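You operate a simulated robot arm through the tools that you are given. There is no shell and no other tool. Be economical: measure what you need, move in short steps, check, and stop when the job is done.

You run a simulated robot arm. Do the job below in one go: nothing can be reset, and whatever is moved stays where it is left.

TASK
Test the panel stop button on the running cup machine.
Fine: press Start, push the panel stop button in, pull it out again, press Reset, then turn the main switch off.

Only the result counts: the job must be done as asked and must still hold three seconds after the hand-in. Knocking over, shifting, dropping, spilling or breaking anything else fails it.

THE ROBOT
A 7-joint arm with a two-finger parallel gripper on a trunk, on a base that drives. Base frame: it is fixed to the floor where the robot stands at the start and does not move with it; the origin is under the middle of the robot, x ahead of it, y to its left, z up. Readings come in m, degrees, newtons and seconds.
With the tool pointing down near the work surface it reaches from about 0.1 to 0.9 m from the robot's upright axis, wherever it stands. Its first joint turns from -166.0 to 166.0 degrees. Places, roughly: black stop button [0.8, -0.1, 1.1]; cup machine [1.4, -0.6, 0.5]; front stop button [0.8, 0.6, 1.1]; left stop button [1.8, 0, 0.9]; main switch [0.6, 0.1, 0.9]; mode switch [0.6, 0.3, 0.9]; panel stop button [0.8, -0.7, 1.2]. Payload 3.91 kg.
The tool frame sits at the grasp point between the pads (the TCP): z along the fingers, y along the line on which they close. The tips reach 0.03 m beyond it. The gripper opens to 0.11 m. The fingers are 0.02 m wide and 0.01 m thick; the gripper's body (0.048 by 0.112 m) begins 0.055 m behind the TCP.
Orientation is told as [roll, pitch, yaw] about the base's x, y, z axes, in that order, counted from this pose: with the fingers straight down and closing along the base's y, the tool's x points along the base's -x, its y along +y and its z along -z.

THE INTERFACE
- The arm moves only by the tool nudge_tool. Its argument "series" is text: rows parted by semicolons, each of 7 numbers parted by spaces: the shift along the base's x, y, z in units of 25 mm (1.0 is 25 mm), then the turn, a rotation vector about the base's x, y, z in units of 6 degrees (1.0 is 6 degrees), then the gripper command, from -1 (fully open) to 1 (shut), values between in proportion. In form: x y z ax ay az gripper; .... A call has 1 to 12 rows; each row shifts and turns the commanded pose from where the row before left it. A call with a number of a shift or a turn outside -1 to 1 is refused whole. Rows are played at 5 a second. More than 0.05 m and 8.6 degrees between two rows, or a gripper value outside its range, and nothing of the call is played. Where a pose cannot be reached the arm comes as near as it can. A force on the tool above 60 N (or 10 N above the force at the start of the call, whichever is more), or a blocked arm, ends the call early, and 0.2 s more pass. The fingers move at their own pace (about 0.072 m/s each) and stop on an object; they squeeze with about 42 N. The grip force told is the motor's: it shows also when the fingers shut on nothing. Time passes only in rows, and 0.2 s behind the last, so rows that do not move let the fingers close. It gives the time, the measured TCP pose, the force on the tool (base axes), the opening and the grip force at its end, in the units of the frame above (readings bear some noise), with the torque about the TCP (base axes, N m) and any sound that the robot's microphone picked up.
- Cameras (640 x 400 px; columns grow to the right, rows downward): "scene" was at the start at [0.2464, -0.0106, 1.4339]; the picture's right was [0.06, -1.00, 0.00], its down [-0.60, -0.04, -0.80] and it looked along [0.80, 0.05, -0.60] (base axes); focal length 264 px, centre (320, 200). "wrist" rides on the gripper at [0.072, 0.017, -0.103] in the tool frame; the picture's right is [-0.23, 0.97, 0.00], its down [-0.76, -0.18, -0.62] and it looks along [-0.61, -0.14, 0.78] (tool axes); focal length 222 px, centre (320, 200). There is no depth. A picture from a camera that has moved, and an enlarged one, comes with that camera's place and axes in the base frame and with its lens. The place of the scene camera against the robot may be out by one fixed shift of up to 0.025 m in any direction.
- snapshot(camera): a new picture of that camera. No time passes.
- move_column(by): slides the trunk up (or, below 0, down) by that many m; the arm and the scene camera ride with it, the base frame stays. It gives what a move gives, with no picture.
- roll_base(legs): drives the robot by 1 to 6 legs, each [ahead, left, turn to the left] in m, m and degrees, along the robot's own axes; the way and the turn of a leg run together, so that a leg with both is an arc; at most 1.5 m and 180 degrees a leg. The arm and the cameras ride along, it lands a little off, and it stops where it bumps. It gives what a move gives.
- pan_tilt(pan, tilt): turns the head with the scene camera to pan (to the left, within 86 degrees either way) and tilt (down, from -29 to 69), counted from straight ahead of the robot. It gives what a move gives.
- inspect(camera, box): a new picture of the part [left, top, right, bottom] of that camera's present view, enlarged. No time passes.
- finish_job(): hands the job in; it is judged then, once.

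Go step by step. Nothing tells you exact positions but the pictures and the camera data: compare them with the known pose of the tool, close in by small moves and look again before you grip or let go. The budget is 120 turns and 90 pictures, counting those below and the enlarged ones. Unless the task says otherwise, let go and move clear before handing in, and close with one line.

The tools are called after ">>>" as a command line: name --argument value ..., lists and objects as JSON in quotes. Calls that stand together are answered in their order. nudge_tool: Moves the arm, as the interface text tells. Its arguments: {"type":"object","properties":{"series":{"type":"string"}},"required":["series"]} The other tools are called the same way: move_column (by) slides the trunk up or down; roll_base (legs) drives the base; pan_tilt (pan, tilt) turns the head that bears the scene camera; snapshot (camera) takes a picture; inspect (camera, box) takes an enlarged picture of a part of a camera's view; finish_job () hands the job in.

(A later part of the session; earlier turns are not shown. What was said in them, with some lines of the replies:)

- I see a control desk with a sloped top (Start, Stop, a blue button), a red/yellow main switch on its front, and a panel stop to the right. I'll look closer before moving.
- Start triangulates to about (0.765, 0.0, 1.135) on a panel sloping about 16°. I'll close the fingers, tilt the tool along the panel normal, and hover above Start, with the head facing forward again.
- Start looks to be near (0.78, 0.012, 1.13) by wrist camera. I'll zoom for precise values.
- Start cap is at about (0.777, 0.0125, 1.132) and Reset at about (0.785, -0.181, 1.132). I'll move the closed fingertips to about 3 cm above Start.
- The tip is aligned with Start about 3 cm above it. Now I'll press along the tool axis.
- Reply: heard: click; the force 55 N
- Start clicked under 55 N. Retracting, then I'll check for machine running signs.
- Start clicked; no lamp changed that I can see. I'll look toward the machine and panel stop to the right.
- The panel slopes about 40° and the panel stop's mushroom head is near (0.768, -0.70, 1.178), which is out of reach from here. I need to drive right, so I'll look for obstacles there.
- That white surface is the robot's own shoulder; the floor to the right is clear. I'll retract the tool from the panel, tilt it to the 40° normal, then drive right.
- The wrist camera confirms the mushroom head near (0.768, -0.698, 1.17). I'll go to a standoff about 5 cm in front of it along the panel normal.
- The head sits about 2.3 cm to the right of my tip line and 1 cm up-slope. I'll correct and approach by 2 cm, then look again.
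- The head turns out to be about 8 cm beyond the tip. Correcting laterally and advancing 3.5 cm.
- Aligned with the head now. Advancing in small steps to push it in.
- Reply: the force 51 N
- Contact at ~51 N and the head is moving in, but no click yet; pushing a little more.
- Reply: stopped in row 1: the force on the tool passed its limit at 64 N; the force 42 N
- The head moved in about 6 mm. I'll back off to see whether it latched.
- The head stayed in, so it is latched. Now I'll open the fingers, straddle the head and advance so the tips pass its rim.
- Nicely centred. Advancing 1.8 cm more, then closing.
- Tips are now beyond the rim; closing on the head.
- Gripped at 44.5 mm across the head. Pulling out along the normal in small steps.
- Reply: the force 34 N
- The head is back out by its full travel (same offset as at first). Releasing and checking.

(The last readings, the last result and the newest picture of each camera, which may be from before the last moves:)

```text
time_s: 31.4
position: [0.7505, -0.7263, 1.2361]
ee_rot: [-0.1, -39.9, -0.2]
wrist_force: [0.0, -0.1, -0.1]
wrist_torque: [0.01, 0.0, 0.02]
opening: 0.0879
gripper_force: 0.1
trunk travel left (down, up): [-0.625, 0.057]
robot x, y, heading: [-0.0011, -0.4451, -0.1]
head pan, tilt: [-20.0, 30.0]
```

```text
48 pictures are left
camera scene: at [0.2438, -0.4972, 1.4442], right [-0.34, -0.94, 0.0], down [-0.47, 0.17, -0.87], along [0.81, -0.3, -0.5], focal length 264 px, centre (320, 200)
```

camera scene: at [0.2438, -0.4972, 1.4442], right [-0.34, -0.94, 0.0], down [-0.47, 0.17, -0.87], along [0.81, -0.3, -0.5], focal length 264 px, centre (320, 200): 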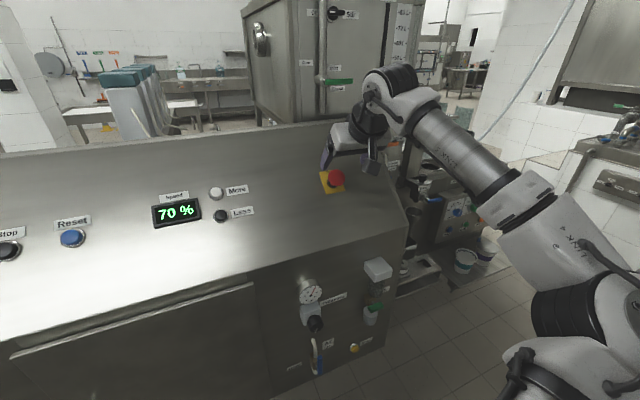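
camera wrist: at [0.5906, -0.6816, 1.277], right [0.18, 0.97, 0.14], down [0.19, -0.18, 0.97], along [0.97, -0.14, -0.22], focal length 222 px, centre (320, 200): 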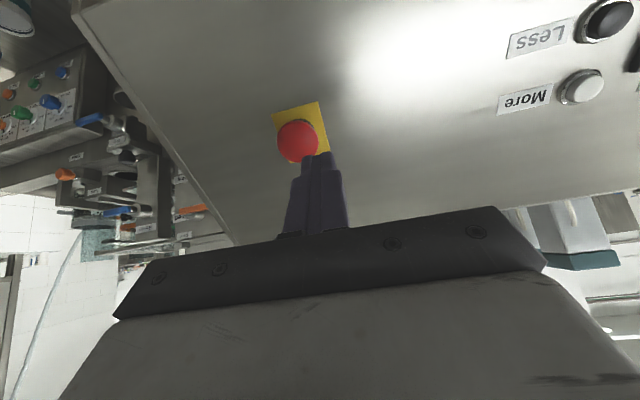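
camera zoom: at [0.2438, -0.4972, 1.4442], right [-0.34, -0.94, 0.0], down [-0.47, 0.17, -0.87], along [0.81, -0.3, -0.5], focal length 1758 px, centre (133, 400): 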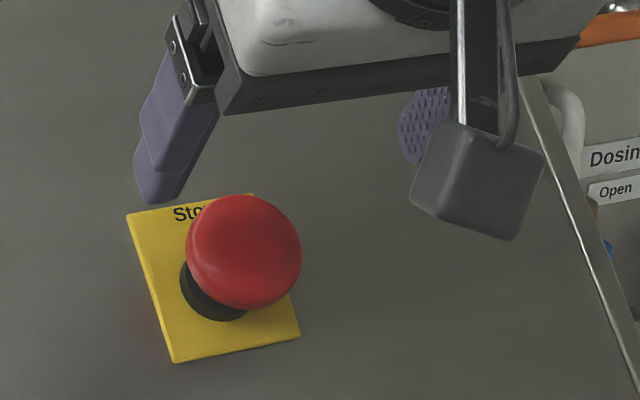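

The panel stop is out again. Now moving left toward Reset, closing the fingers on the way.

>>> nudge_tool --series "-0.4 0.5 0.5 0 0 0 -0.6;-0.3 1 0.2 0 0 0 1;0 1 0 0 0 0 1;0 1 0 0 0 0 1;0 1 0 0 0 0 1;0 1 0 0 0 0 1;0 1 0 0 0 0 1;0 1 0 0 0 0 1;0 1 0 0 0 0 1;0 1 0 0 0 0 1;0 1 0 0 0 0 1;0 1 0 0 0 0 1"

>>> nudge_tool --series "0 1 0 0 0 0 1;0 1 0 0 0 0 1;0 1 0 0 0 0 1;0 1 0 0 0 0 1;0 1 0 0 0 0 1;0 1 0 0 0 0 1;0 1 0 0 0 0 1;0 1 0 0 0 0 1;0 1 0 0 0 0 1;0 1 0 0 0 0 1;0 0 0 0 0 0 1"

>>> snapshot --camera "wrist"

```text
time_s: 34.0
position: [0.7343, -0.4383, 1.2514]
ee_rot: [-0.1, -40.0, -0.1]
wrist_force: [-0.1, 0.2, -0.2]
wrist_torque: [0.0, 0.0, 0.0]
opening: 0.0001
gripper_force: 38.0
trunk travel left (down, up): [-0.625, 0.057]
robot x, y, heading: [0.0008, -0.4491, -0.4]
head pan, tilt: [-20.0, 30.0]
```

```text
time_s: 36.5
position: [0.7333, -0.1872, 1.2528]
ee_rot: [0.0, -40.0, -0.1]
wrist_force: [-0.8, -0.1, 0.0]
wrist_torque: [0.03, 0.01, -0.02]
opening: 0.0
gripper_force: 37.7
trunk travel left (down, up): [-0.625, 0.057]
robot x, y, heading: [-0.0013, -0.4517, 0.1]
head pan, tilt: [-20.0, 30.0]
```

```text
47 pictures are left
camera wrist: at [0.6099, -0.1715, 1.2842], right [0.18, 0.97, 0.15], down [0.18, -0.18, 0.97], along [0.97, -0.14, -0.21], focal length 222 px, centre (320, 200)
```

wrist: 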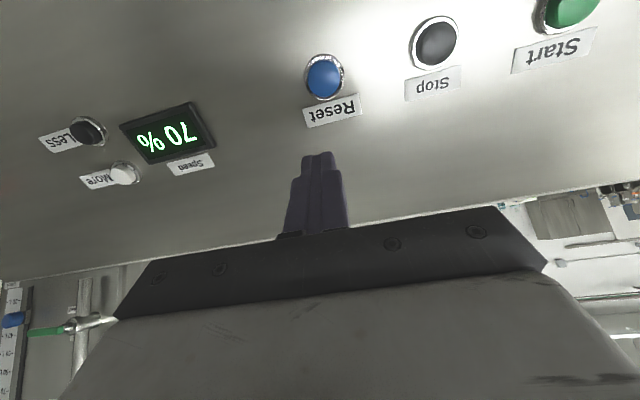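

Reset is about 9 cm ahead of the tip, offset 3.4 cm down-slope. Moving to a standoff of ~4 cm.

>>> nudge_tool --series "-0.5 0.26 -0.5 0 0 0 1;-0.3 0.26 -0.5 0 0 0 1;0.5 0 -0.7 0 0 0 1;0.54 0 -0.7 0 0 0 1;0 0 0 0 0 0 1"

>>> inspect --camera "wrist" --box '[200, 80, 440, 230]'

>>> pan_tilt --pan 20 --tilt 35

>>> snapshot --camera "scene"

```text
time_s: 37.6
position: [0.7389, -0.1766, 1.1915]
ee_rot: [-0.1, -40.0, -0.1]
wrist_force: [0.6, 0.0, 0.0]
wrist_torque: [0.01, 0.05, -0.01]
opening: 0.0002
gripper_force: 37.5
trunk travel left (down, up): [-0.625, 0.057]
robot x, y, heading: [-0.0018, -0.4512, -0.2]
head pan, tilt: [-20.0, 30.0]
```

```text
2.67 times, centred on (320, 155) of wrist
camera zoom: at [0.6159, -0.1604, 1.2242], right [0.18, 0.97, 0.15], down [0.18, -0.18, 0.97], along [0.97, -0.14, -0.21], focal length 592 px, centre (320, 320)
```

zoom: 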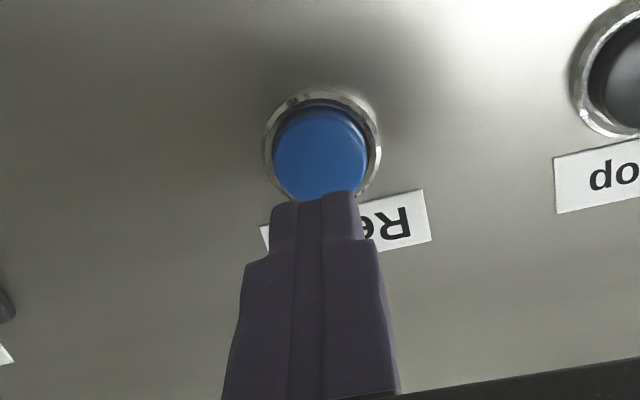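

```text
time_s: 38.7
position: [0.7387, -0.1773, 1.192]
ee_rot: [-0.1, -40.1, -0.1]
wrist_force: [-0.7, 0.2, 0.7]
wrist_torque: [0.0, -0.02, -0.02]
opening: 0.0001
gripper_force: 38.1
trunk travel left (down, up): [-0.625, 0.057]
robot x, y, heading: [-0.0019, -0.4522, -0.3]
head pan, tilt: [20.0, 35.0]
```

```text
45 pictures are left
camera scene: at [0.2416, -0.4362, 1.4365], right [0.34, -0.94, 0.0], down [-0.54, -0.19, -0.82], along [0.77, 0.28, -0.57], focal length 264 px, centre (320, 200)
```

scene: 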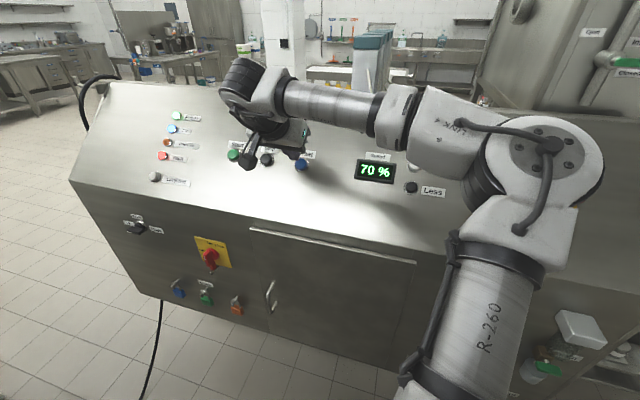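

Well aligned with Reset. I'll check the lamps first to see whether the stop registered.

>>> inspect --camera "scene" --box '[130, 100, 290, 200]'

```text
4.00 times, centred on (210, 150) of scene
camera zoom: at [0.2416, -0.4362, 1.4365], right [0.34, -0.94, 0.0], down [-0.54, -0.19, -0.82], along [0.77, 0.28, -0.57], focal length 1055 px, centre (760, 400)
```

zoom: 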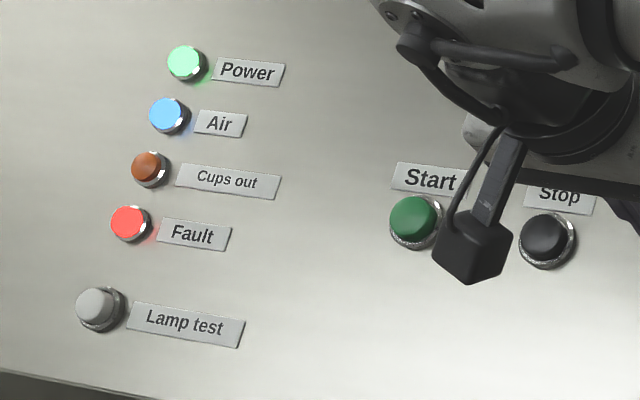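

Fault is now lit: the stop registered. Pressing Reset.

>>> nudge_tool --series "0.32 0 -0.38 0 0 0 1;0.2 0 -0.24 0 0 0 1;0.13 0 -0.155 0 0 0 1;0.13 0 -0.155 0 0 0 1;0.13 0 -0.155 0 0 0 1;0.13 0 -0.155 0 0 0 1"

>>> inspect --camera "scene" --box '[130, 100, 290, 200]'

>>> inspect --camera "wrist" --box '[200, 80, 440, 230]'

```text
time_s: 40.1
position: [0.7647, -0.1765, 1.1629]
ee_rot: [0.0, -40.1, -0.1]
wrist_force: [-3.9, 0.6, 3.9]
wrist_torque: [0.02, -0.04, -0.02]
opening: 0.0
gripper_force: 37.2
trunk travel left (down, up): [-0.625, 0.057]
robot x, y, heading: [-0.0027, -0.4475, 0.1]
head pan, tilt: [20.0, 35.0]
heard: click
```

```text
4.00 times, centred on (210, 150) of scene
camera zoom: at [0.2407, -0.4362, 1.4367], right [0.34, -0.94, 0.0], down [-0.54, -0.2, -0.82], along [0.77, 0.28, -0.57], focal length 1055 px, centre (760, 400)
```

zoom: 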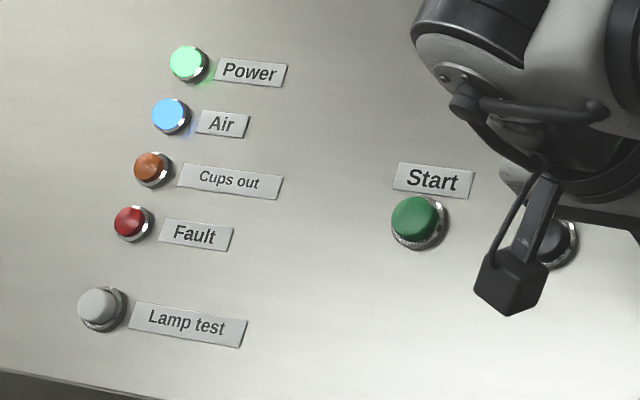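

```text
2.67 times, centred on (320, 155) of wrist
camera zoom: at [0.6411, -0.1592, 1.1943], right [0.18, 0.97, 0.15], down [0.18, -0.18, 0.97], along [0.97, -0.14, -0.21], focal length 592 px, centre (320, 320)
```

zoom: 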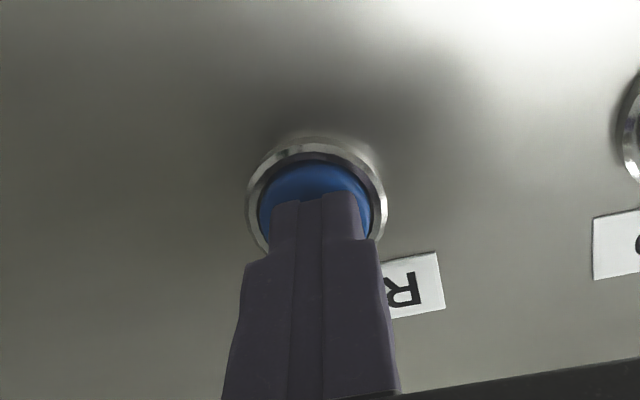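

Reset clicked and the Fault lamp went out. Retracting clear of the panel, then driving left to face the main switch.

>>> nudge_tool --series "-0.5 0 0.6 0 0 0 1;-0.64 0 0.77 0 0 0 1;-0.64 0 0.77 0 0 0 1;-0.9 0 0.3 0 0 0 1;-1 0 0 0 0 0 1;-1 0 0 0 0 0 1;-1 0 0 0 0 0 1;-1 0 0 0 0 0 1;-1 0 0 0 0 0 1;-1 0 0 0 0 0 1;0 0 0 0 0 0 1"

>>> roll_base --legs '[[-0.12, 0, 0], [0, 0.5, 0]]'

>>> pan_tilt --pan 0 --tilt 45

>>> snapshot --camera "scene"

>>> snapshot --camera "wrist"

```text
time_s: 42.5
position: [0.5486, -0.1764, 1.222]
ee_rot: [-0.1, -40.0, -0.1]
wrist_force: [0.2, 0.0, -0.8]
wrist_torque: [-0.01, -0.01, 0.01]
opening: 0.0
gripper_force: 37.9
trunk travel left (down, up): [-0.625, 0.057]
robot x, y, heading: [0.001, -0.4507, -0.4]
head pan, tilt: [20.0, 35.0]
```

```text
time_s: 43.5
position: [0.5098, -0.1771, 1.2218]
ee_rot: [-0.1, -39.9, 0.0]
wrist_force: [-0.8, -0.4, 0.1]
wrist_torque: [0.0, -0.01, 0.03]
opening: 0.0002
gripper_force: 37.8
trunk travel left (down, up): [-0.625, 0.057]
robot x, y, heading: [-0.0439, -0.4493, -0.2]
head pan, tilt: [20.0, 35.0]
stopped in leg 1: the robot was blocked; the commanded pose is now the measured one
```

```text
time_s: 44.3
position: [0.5109, -0.1776, 1.2202]
ee_rot: [-0.1, -39.9, -0.3]
wrist_force: [0.2, 0.3, -0.7]
wrist_torque: [0.03, -0.04, -0.01]
opening: 0.0002
gripper_force: 37.7
trunk travel left (down, up): [-0.625, 0.057]
robot x, y, heading: [-0.0372, -0.4491, -0.2]
head pan, tilt: [0.0, 45.0]
```

```text
41 pictures are left
camera scene: at [0.2026, -0.4659, 1.4217], right [0.0, -1.0, 0.0], down [-0.71, 0.0, -0.71], along [0.71, 0.0, -0.71], focal length 264 px, centre (320, 200)
```

scene: 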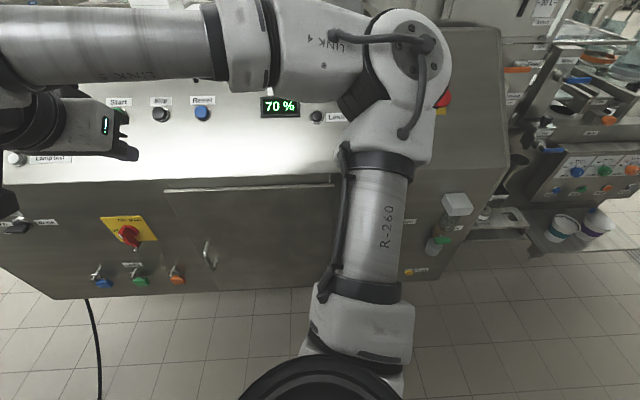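

```text
40 pictures are left
camera wrist: at [0.389, -0.1599, 1.2533], right [0.18, 0.97, 0.14], down [0.18, -0.18, 0.97], along [0.97, -0.14, -0.21], focal length 222 px, centre (320, 200)
```

wrist: 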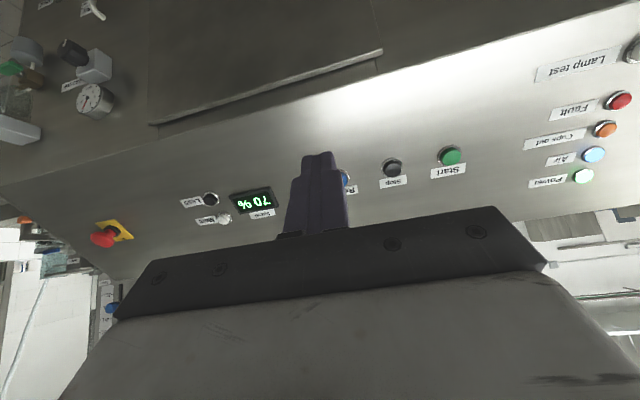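

Something blocked the base behind after 4 cm. I'll go ahead slightly, drive left 0.25, then turn the tool to point horizontally.

>>> roll_base --legs '[[0.03, 0, 0], [0, 0.27, 0]]'

>>> nudge_tool --series "-0.5 0 0 0 -0.8 0 1;-0.5 0 0 0 -0.8 0 1;-0.5 0 0 0 -0.8 0 1;-0.5 0 0 0 -0.8 0 1;-0.5 0 0 0 -0.8 0 1;-0.5 0 0 0 -0.8 0 1;-0.5 0 0 0 -0.8 0 1;-0.5 0 0 0 -0.8 0 1;0 0 0 0 -0.8 0 1;0 0 0 0 -0.8 0 1;0 0 0 0 -0.35 0 1;0 0 0 0 0 0 1"

>>> pan_tilt --pan 20 --tilt 45

>>> snapshot --camera "scene"

>>> snapshot --camera "wrist"

```text
time_s: 47.4
position: [0.5439, 0.0926, 1.2199]
ee_rot: [0.0, -39.9, -0.3]
wrist_force: [0.4, -0.1, 0.5]
wrist_torque: [-0.02, 0.01, 0.01]
opening: 0.0001
gripper_force: 37.3
trunk travel left (down, up): [-0.625, 0.057]
robot x, y, heading: [-0.0085, -0.1792, -0.3]
head pan, tilt: [0.0, 45.0]
```

```text
time_s: 50.0
position: [0.5896, 0.0399, 1.1979]
ee_rot: [70.0, -89.6, -70.0]
wrist_force: [-0.5, 1.2, -1.0]
wrist_torque: [0.02, 0.01, -0.03]
opening: 0.0001
gripper_force: 37.1
out of reach, approached as far as the arm can: row 3, 4, 5, 6, 7, 8, 9, 10, 11
trunk travel left (down, up): [-0.625, 0.057]
robot x, y, heading: [-0.0055, -0.1778, -0.2]
head pan, tilt: [0.0, 45.0]
```

```text
time_s: 50.9
position: [0.5902, 0.0405, 1.1989]
ee_rot: [62.4, -89.7, -62.4]
wrist_force: [0.0, 0.3, 0.3]
wrist_torque: [0.02, 0.02, -0.01]
opening: 0.0002
gripper_force: 38.0
trunk travel left (down, up): [-0.625, 0.057]
robot x, y, heading: [-0.0081, -0.1818, -0.0]
head pan, tilt: [20.0, 45.0]
```

```text
39 pictures are left
camera scene: at [0.2284, -0.1676, 1.4216], right [0.34, -0.94, 0.0], down [-0.67, -0.24, -0.71], along [0.67, 0.24, -0.71], focal length 264 px, centre (320, 200)
```

scene: 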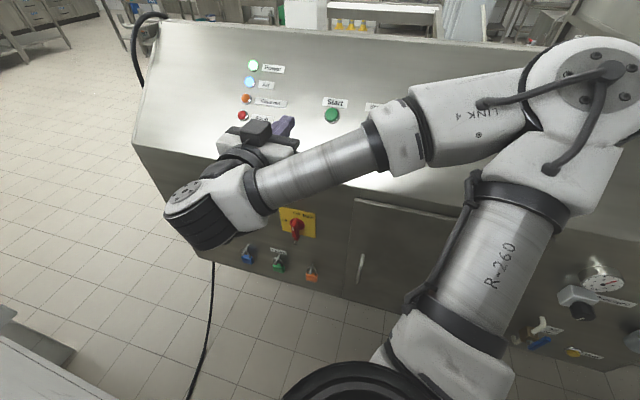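

```text
38 pictures are left
camera wrist: at [0.4855, 0.0573, 1.1257], right [0.0, 0.97, 0.23], down [-0.62, -0.18, 0.76], along [0.78, -0.15, 0.6], focal length 222 px, centre (320, 200)
```

wrist: 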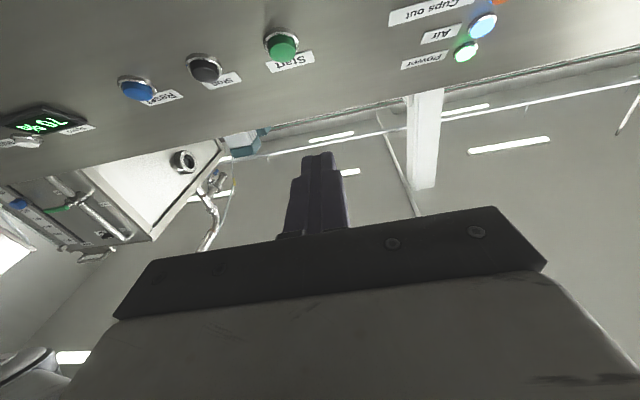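

Horizontal tool pose here only reaches x≥0.59, so I'll need a different base stance. First a close look at the main switch.

>>> inspect --camera "scene" --box '[264, 195, 344, 245]'

>>> pan_tilt --pan 86 --tilt 40

>>> snapshot --camera "scene"

```text
8.00 times, centred on (304, 220) of scene
camera zoom: at [0.2284, -0.1676, 1.4216], right [0.34, -0.94, 0.0], down [-0.67, -0.24, -0.71], along [0.67, 0.24, -0.71], focal length 2110 px, centre (448, 40)
```

zoom: 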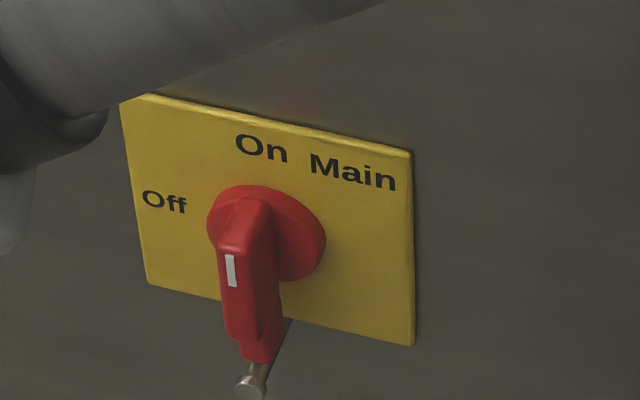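

```text
time_s: 52.2
position: [0.5896, 0.0392, 1.199]
ee_rot: [62.0, -89.8, -62.1]
wrist_force: [0.2, -0.4, 0.7]
wrist_torque: [0.02, 0.02, -0.01]
opening: 0.0
gripper_force: 37.9
trunk travel left (down, up): [-0.625, 0.057]
robot x, y, heading: [-0.0055, -0.1727, -0.5]
head pan, tilt: [85.9, 40.0]
```

```text
36 pictures are left
camera scene: at [0.1584, -0.1103, 1.4289], right [1.0, -0.08, 0.0], down [-0.05, -0.64, -0.77], along [0.06, 0.76, -0.64], focal length 264 px, centre (320, 200)
```

scene: 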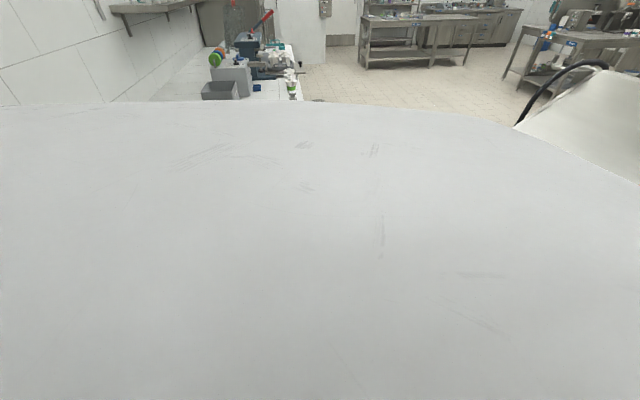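

The switch handle is a vertical bar with its pointer up (On); Off is to the left. I'll stand further right so the arm can hold a horizontal tool with more reach.

>>> roll_base --legs '[[0, -0.27, 0]]'

>>> pan_tilt --pan 30 --tilt 40

>>> nudge_tool --series "-0.2 0.8 0 0 0 0 1;-0.6 0.8 0 0 0 0 1;-0.6 0.8 0 0 0 0 1;-0.6 0.8 0 0 0 0 1;-0.6 0.8 0 0 0 0 1;-0.6 0.8 0 0 0 0 1;-0.6 0.8 0 0 0 0 1;-0.6 0.8 0 0 0 0 1;-0.6 0.8 0 0 0 0 1;-0.6 0.8 0 0 0 0 1;0 0.8 0 0 0 0 1;0 0 0 0 0 0 1"

>>> snapshot --camera "scene"

```text
time_s: 54.9
position: [0.5894, -0.228, 1.1988]
ee_rot: [63.5, -89.7, -64.0]
wrist_force: [0.5, -0.2, 0.0]
wrist_torque: [0.01, 0.0, 0.02]
opening: 0.0002
gripper_force: 37.8
trunk travel left (down, up): [-0.625, 0.057]
robot x, y, heading: [-0.0095, -0.4401, -0.9]
head pan, tilt: [85.9, 40.0]
```

```text
time_s: 56.1
position: [0.589, -0.2266, 1.1984]
ee_rot: [62.2, -89.6, -62.6]
wrist_force: [-0.5, -0.4, 0.7]
wrist_torque: [0.0, -0.01, 0.01]
opening: 0.0
gripper_force: 37.6
trunk travel left (down, up): [-0.625, 0.057]
robot x, y, heading: [-0.0088, -0.4423, -0.8]
head pan, tilt: [30.0, 40.0]
```

```text
time_s: 58.7
position: [0.6012, -0.0194, 1.2092]
ee_rot: [62.0, -89.8, -62.4]
wrist_force: [-0.6, 0.2, -0.5]
wrist_torque: [0.01, 0.0, 0.0]
opening: 0.0002
gripper_force: 37.4
out of reach, approached as far as the arm can: row 1, 2, 3, 4, 5, 6, 7, 8, 9, 10
trunk travel left (down, up): [-0.625, 0.057]
robot x, y, heading: [-0.0075, -0.4404, -0.9]
head pan, tilt: [30.0, 40.0]
```

```text
35 pictures are left
camera scene: at [0.2238, -0.4185, 1.4289], right [0.49, -0.87, 0.0], down [-0.56, -0.31, -0.77], along [0.67, 0.38, -0.64], focal length 264 px, centre (320, 200)
```

scene: 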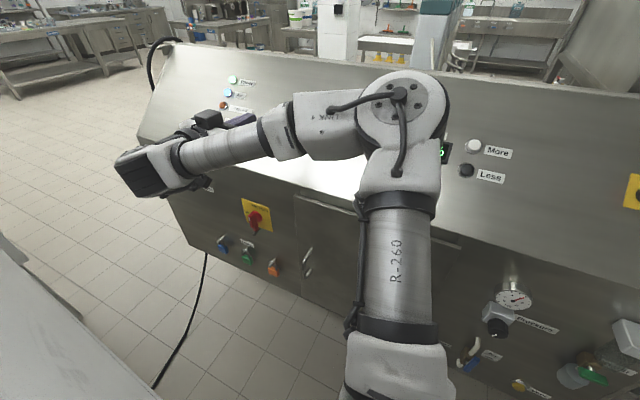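

Horizontal reach is limited, but a tool pitched about -60° suffices: I can push the upper end of the handle bar leftwards with closed fingertips. The switch centre is about (0.656, 0.066, 0.857), its bar protruding to x≈0.61. First I pitch back and move clear of the desk edge.

>>> nudge_tool --series "0 0 0 0 0.8 0 1;0 0 0 0 0.8 0 1;0 0 0 0 0.8 0 1;0 0 0 0 0.8 0 1;0 0 0 0 0.8 0 1;0 0 0 0 0.8 0 1;0 0 0 0 0.2 0 1;0 0 0 0 0 0 1"

```text
time_s: 60.5
position: [0.6022, -0.0204, 1.2105]
ee_rot: [0.1, -59.8, -0.6]
wrist_force: [-0.5, -1.0, 1.2]
wrist_torque: [0.01, -0.01, -0.04]
opening: 0.0001
gripper_force: 37.6
trunk travel left (down, up): [-0.625, 0.057]
robot x, y, heading: [-0.007, -0.4423, -0.7]
head pan, tilt: [30.0, 40.0]
```

>>> nudge_tool --series "-0.8 0.4 0 0 0 0 1;-0.8 0.4 0 0 0 0 1;-0.8 0.4 0 0 0 0 1;-0.8 0.4 0 0 0 0 1;-0.8 0.4 0 0 0 0 1;0 0 0 0 0 0 1"

```text
time_s: 61.9
position: [0.504, 0.0305, 1.2084]
ee_rot: [0.3, -59.7, -0.6]
wrist_force: [0.1, -0.5, 0.2]
wrist_torque: [0.0, 0.01, -0.02]
opening: 0.0
gripper_force: 37.2
out of reach, approached as far as the arm can: row 5
trunk travel left (down, up): [-0.625, 0.057]
robot x, y, heading: [-0.0097, -0.4411, -0.8]
head pan, tilt: [30.0, 40.0]
```

Now lowering in front of the desk face.

>>> nudge_tool --series "0 0 -0.9 0 0 0 1;0 0 -0.9 0 0 0 1;0 0 -0.9 0 0 0 1;0 0 -0.9 0 0 0 1;0 0 -0.9 0 0 0 1;0 0 -0.9 0 0 0 1;0 0 -0.9 0 0 0 1;0 0 -0.9 0 0 0 1;0 0 -0.9 0 0 0 1;0 0 -0.9 0 0 0 1;0 0 0 0 0 0 1"

>>> snapshot --camera "scene"

>>> snapshot --camera "wrist"

```text
time_s: 64.3
position: [0.4999, 0.0311, 0.9826]
ee_rot: [0.1, -59.9, -0.6]
wrist_force: [0.0, -0.6, 0.1]
wrist_torque: [-0.01, 0.01, 0.0]
opening: 0.0
gripper_force: 37.9
trunk travel left (down, up): [-0.625, 0.057]
robot x, y, heading: [-0.0098, -0.4435, -0.7]
head pan, tilt: [30.0, 40.0]
```

```text
34 pictures are left
camera scene: at [0.2237, -0.4185, 1.4289], right [0.49, -0.87, 0.0], down [-0.56, -0.31, -0.77], along [0.67, 0.38, -0.64], focal length 264 px, centre (320, 200)
```

scene: 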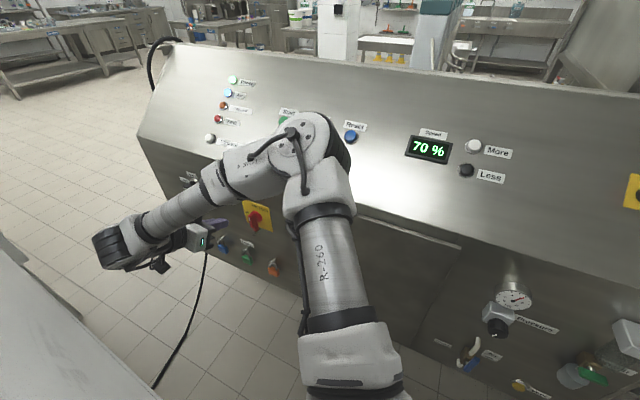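

```text
33 pictures are left
camera wrist: at [0.3745, 0.0478, 0.9723], right [0.12, 0.97, 0.2], down [-0.16, -0.18, 0.97], along [0.98, -0.15, 0.13], focal length 222 px, centre (320, 200)
```

wrist: 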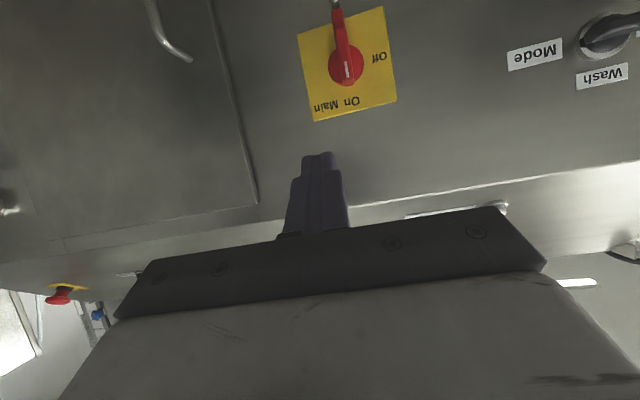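

>>> inspect --camera "wrist" --box '[280, 0, 424, 90]'

```text
4.44 times, centred on (352, 45) of wrist
camera zoom: at [0.3745, 0.0478, 0.9723], right [0.12, 0.97, 0.2], down [-0.16, -0.18, 0.97], along [0.98, -0.15, 0.13], focal length 987 px, centre (178, 889)
```

zoom: 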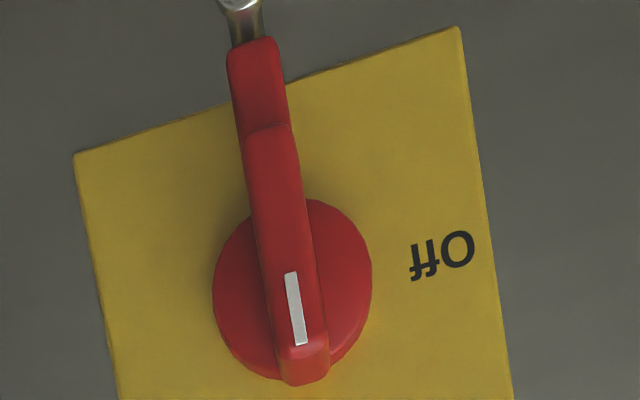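

The lever's pointer is up at On, and its tail hangs down to about (0.63, 0.065, 0.815). To reach Off (pointer left), the tail must swing to the right. I'll place the closed fingertips on the left side of the tail, pitched near-horizontal, and push right.

>>> nudge_tool --series "0 0.6 -0.98 0 0 0 1;0 0.6 -0.98 0 0 0 1;0 0.6 -0.98 0 0 0 1;0 0.6 -0.98 0 0 0 1;0 0.6 -0.98 0 0 0 1;0 0.6 -0.98 0 0 0 1;0.7 0 0 0 -0.8 0 1;0.8 0 0 0 -0.8 0 1;0.8 0 0 0 -0.8 0 1;0.8 0 0 0 -0.8 0 1;0.5 0 0 0 0 0 1;0 0 0 0 0 0 1"

>>> snapshot --camera "scene"

>>> snapshot --camera "wrist"

```text
time_s: 66.9
position: [0.593, 0.1205, 0.8362]
ee_rot: [0.9, -79.2, -1.4]
wrist_force: [0.6, -0.6, 1.0]
wrist_torque: [-0.01, 0.03, 0.0]
opening: 0.0001
gripper_force: 37.4
trunk travel left (down, up): [-0.625, 0.057]
robot x, y, heading: [-0.0105, -0.4439, -0.7]
head pan, tilt: [30.0, 40.0]
```

```text
31 pictures are left
camera scene: at [0.2237, -0.4184, 1.4289], right [0.49, -0.87, 0.0], down [-0.56, -0.31, -0.77], along [0.67, 0.38, -0.64], focal length 264 px, centre (320, 200)
```

scene: 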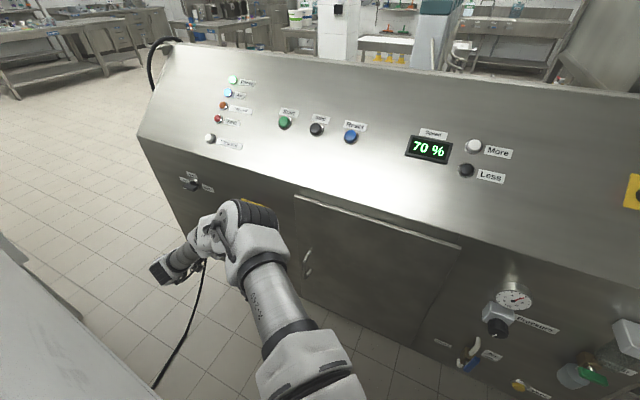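

```text
30 pictures are left
camera wrist: at [0.4773, 0.1383, 0.7843], right [0.05, 0.97, 0.23], down [-0.47, -0.18, 0.87], along [0.88, -0.15, 0.45], focal length 222 px, centre (320, 200)
```

wrist: 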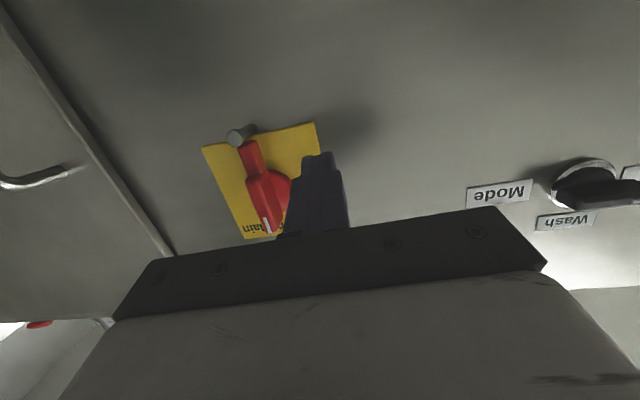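

>>> inspect --camera "wrist" --box '[190, 105, 366, 215]'

```text
3.64 times, centred on (278, 160) of wrist
camera zoom: at [0.4773, 0.1383, 0.7843], right [0.05, 0.97, 0.23], down [-0.47, -0.18, 0.87], along [0.88, -0.15, 0.45], focal length 808 px, centre (473, 346)
```

zoom: 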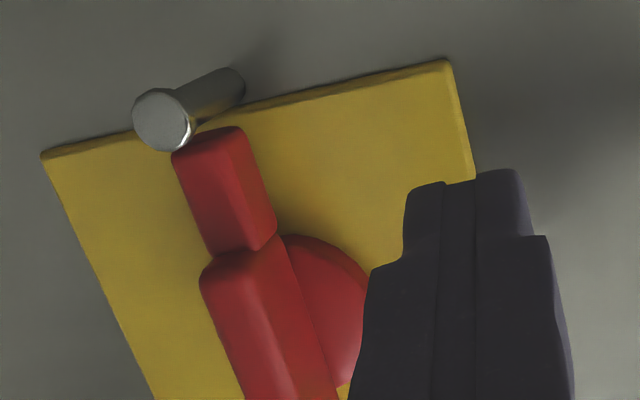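

The lever's tail sits at x≈0.64–0.66 with a fixed peg just under it. I'll move the tip in beside the tail (still to its left) and check depth.

>>> nudge_tool --series "0.6 0 0.2 0 0 0 1;0.6 0 0.1 0 0 0 1;0 -0.9 0 0 0 0 1;0 0 0 0 0 0 1"

>>> inspect --camera "wrist" --box '[190, 105, 366, 215]'

```text
time_s: 67.9
position: [0.625, 0.0978, 0.8446]
ee_rot: [0.9, -79.0, -1.3]
wrist_force: [-0.2, 1.3, -0.3]
wrist_torque: [-0.01, -0.01, 0.0]
opening: 0.0
gripper_force: 37.5
trunk travel left (down, up): [-0.625, 0.057]
robot x, y, heading: [-0.0103, -0.4441, -0.9]
head pan, tilt: [30.0, 40.0]
```

```text
3.64 times, centred on (278, 160) of wrist
camera zoom: at [0.5078, 0.1158, 0.7919], right [0.05, 0.97, 0.23], down [-0.47, -0.18, 0.87], along [0.88, -0.15, 0.45], focal length 808 px, centre (473, 346)
```

zoom: 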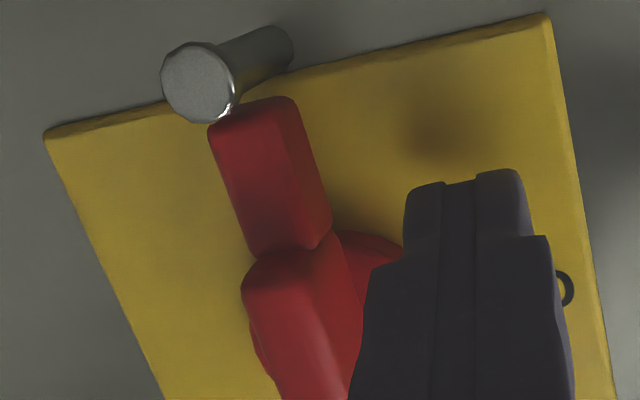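

Clear so far. Now pushing right in small steps, watching force.

>>> nudge_tool --series "0 -0.3 -0.05 0 0 0 1;0 -0.3 -0.05 0 0 0 1;0 -0.3 -0.05 0 0 0 1;0 -0.3 0 0 0 0 1;0 0 0 0 0 0 1"

>>> inspect --camera "wrist" --box '[190, 105, 366, 215]'

```text
time_s: 69.1
position: [0.6243, 0.0676, 0.8408]
ee_rot: [0.6, -79.0, -1.1]
wrist_force: [1.8, 4.6, -2.9]
wrist_torque: [-0.06, 0.02, 0.03]
opening: 0.0001
gripper_force: 37.6
trunk travel left (down, up): [-0.625, 0.057]
robot x, y, heading: [-0.0119, -0.446, -0.7]
head pan, tilt: [30.0, 40.0]
```

```text
3.64 times, centred on (278, 160) of wrist
camera zoom: at [0.5075, 0.0858, 0.7889], right [0.05, 0.97, 0.23], down [-0.47, -0.18, 0.87], along [0.88, -0.15, 0.45], focal length 808 px, centre (473, 346)
```

zoom: 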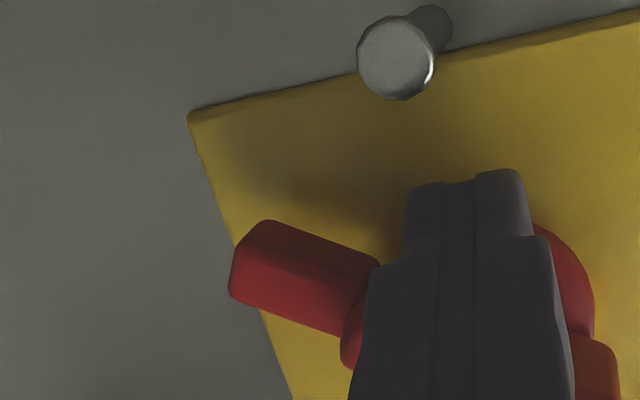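

The lever is turning nicely. Continuing right and then up to the stop.

>>> nudge_tool --series "0 -0.35 0.05 0 0 0 1;0 -0.35 0.15 0 0 0 1;0 -0.3 0.2 0 0 0 1;0 -0.15 0.25 0 0 0 1;0 0 0 0 0 0 1"

>>> inspect --camera "wrist" --box '[190, 105, 366, 215]'

```text
time_s: 70.3
position: [0.6208, 0.0431, 0.8458]
ee_rot: [-1.7, -77.7, 1.8]
wrist_force: [-11.1, 15.3, -54.8]
wrist_torque: [-0.34, 0.42, -0.35]
opening: 0.0002
gripper_force: 37.8
trunk travel left (down, up): [-0.625, 0.057]
robot x, y, heading: [-0.0094, -0.4385, -0.7]
head pan, tilt: [30.0, 40.0]
```

```text
3.64 times, centred on (278, 160) of wrist
camera zoom: at [0.5039, 0.0588, 0.7961], right [0.05, 0.98, 0.22], down [-0.45, -0.17, 0.88], along [0.89, -0.14, 0.43], focal length 808 px, centre (473, 346)
```

zoom: 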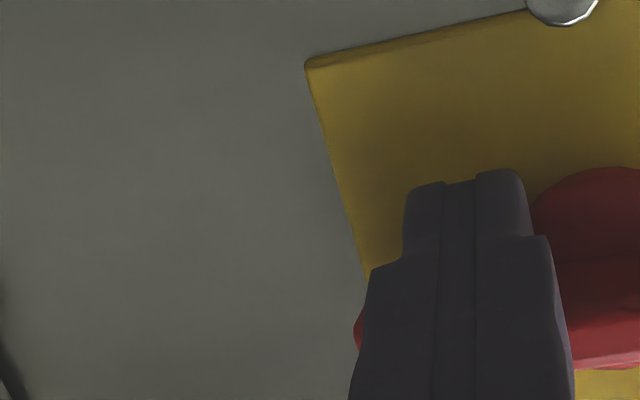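

The lever is at its stop (55 N upward). Backing off slightly down and out, then checking.

>>> nudge_tool --series "0 -0.1 -0.4 0 0 0 1;-0.7 0 0 0 0 0 1;-0.8 0 0 0 0 0 1;-0.8 0 0 0 0.5 0 1;-0.8 0 0 0 0.8 0 1;-0.8 0 0.3 0 0.8 0 1;0 0 0.8 0 0.8 0 1;0 0 0.8 0 0 0 1;0 0 0 0 0 0 1"

>>> snapshot --camera "wrist"

>>> snapshot --camera "scene"

```text
time_s: 72.3
position: [0.5252, 0.0369, 0.8953]
ee_rot: [0.0, -61.7, -0.5]
wrist_force: [-0.4, 0.1, 0.2]
wrist_torque: [-0.01, 0.01, 0.02]
opening: 0.0
gripper_force: 37.7
trunk travel left (down, up): [-0.625, 0.057]
robot x, y, heading: [-0.0083, -0.4419, -0.9]
head pan, tilt: [30.0, 40.0]
```

```text
25 pictures are left
camera wrist: at [0.3997, 0.0547, 0.8801], right [0.12, 0.97, 0.2], down [-0.19, -0.18, 0.97], along [0.98, -0.15, 0.16], focal length 222 px, centre (320, 200)
```

wrist: 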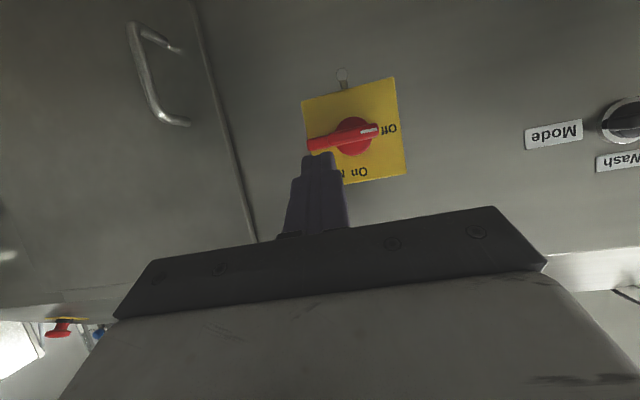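

```text
24 pictures are left
camera scene: at [0.2239, -0.4184, 1.4289], right [0.49, -0.87, 0.0], down [-0.56, -0.31, -0.77], along [0.67, 0.38, -0.64], focal length 264 px, centre (320, 200)
```

scene: 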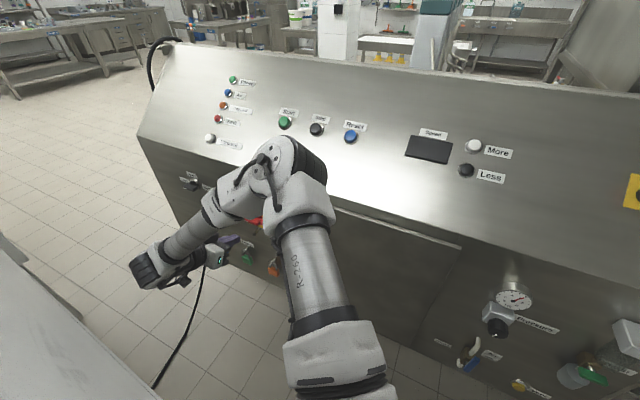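

The lever points at Off, the display and lamps are dark, the panel stop was left out, and the tool is clear. Handing in.

>>> finish_job

```text
The job is handed in.
```

The panel stop test is done: I pressed Start, pushed the stop button in (the Fault lamp lit), pulled it out, pressed Reset (the Fault lamp went out) and turned the main switch to Off. I never saw the machine itself running after Start, only heard the button click. The base also touched something behind the robot once while backing up, and I did not see what it was.
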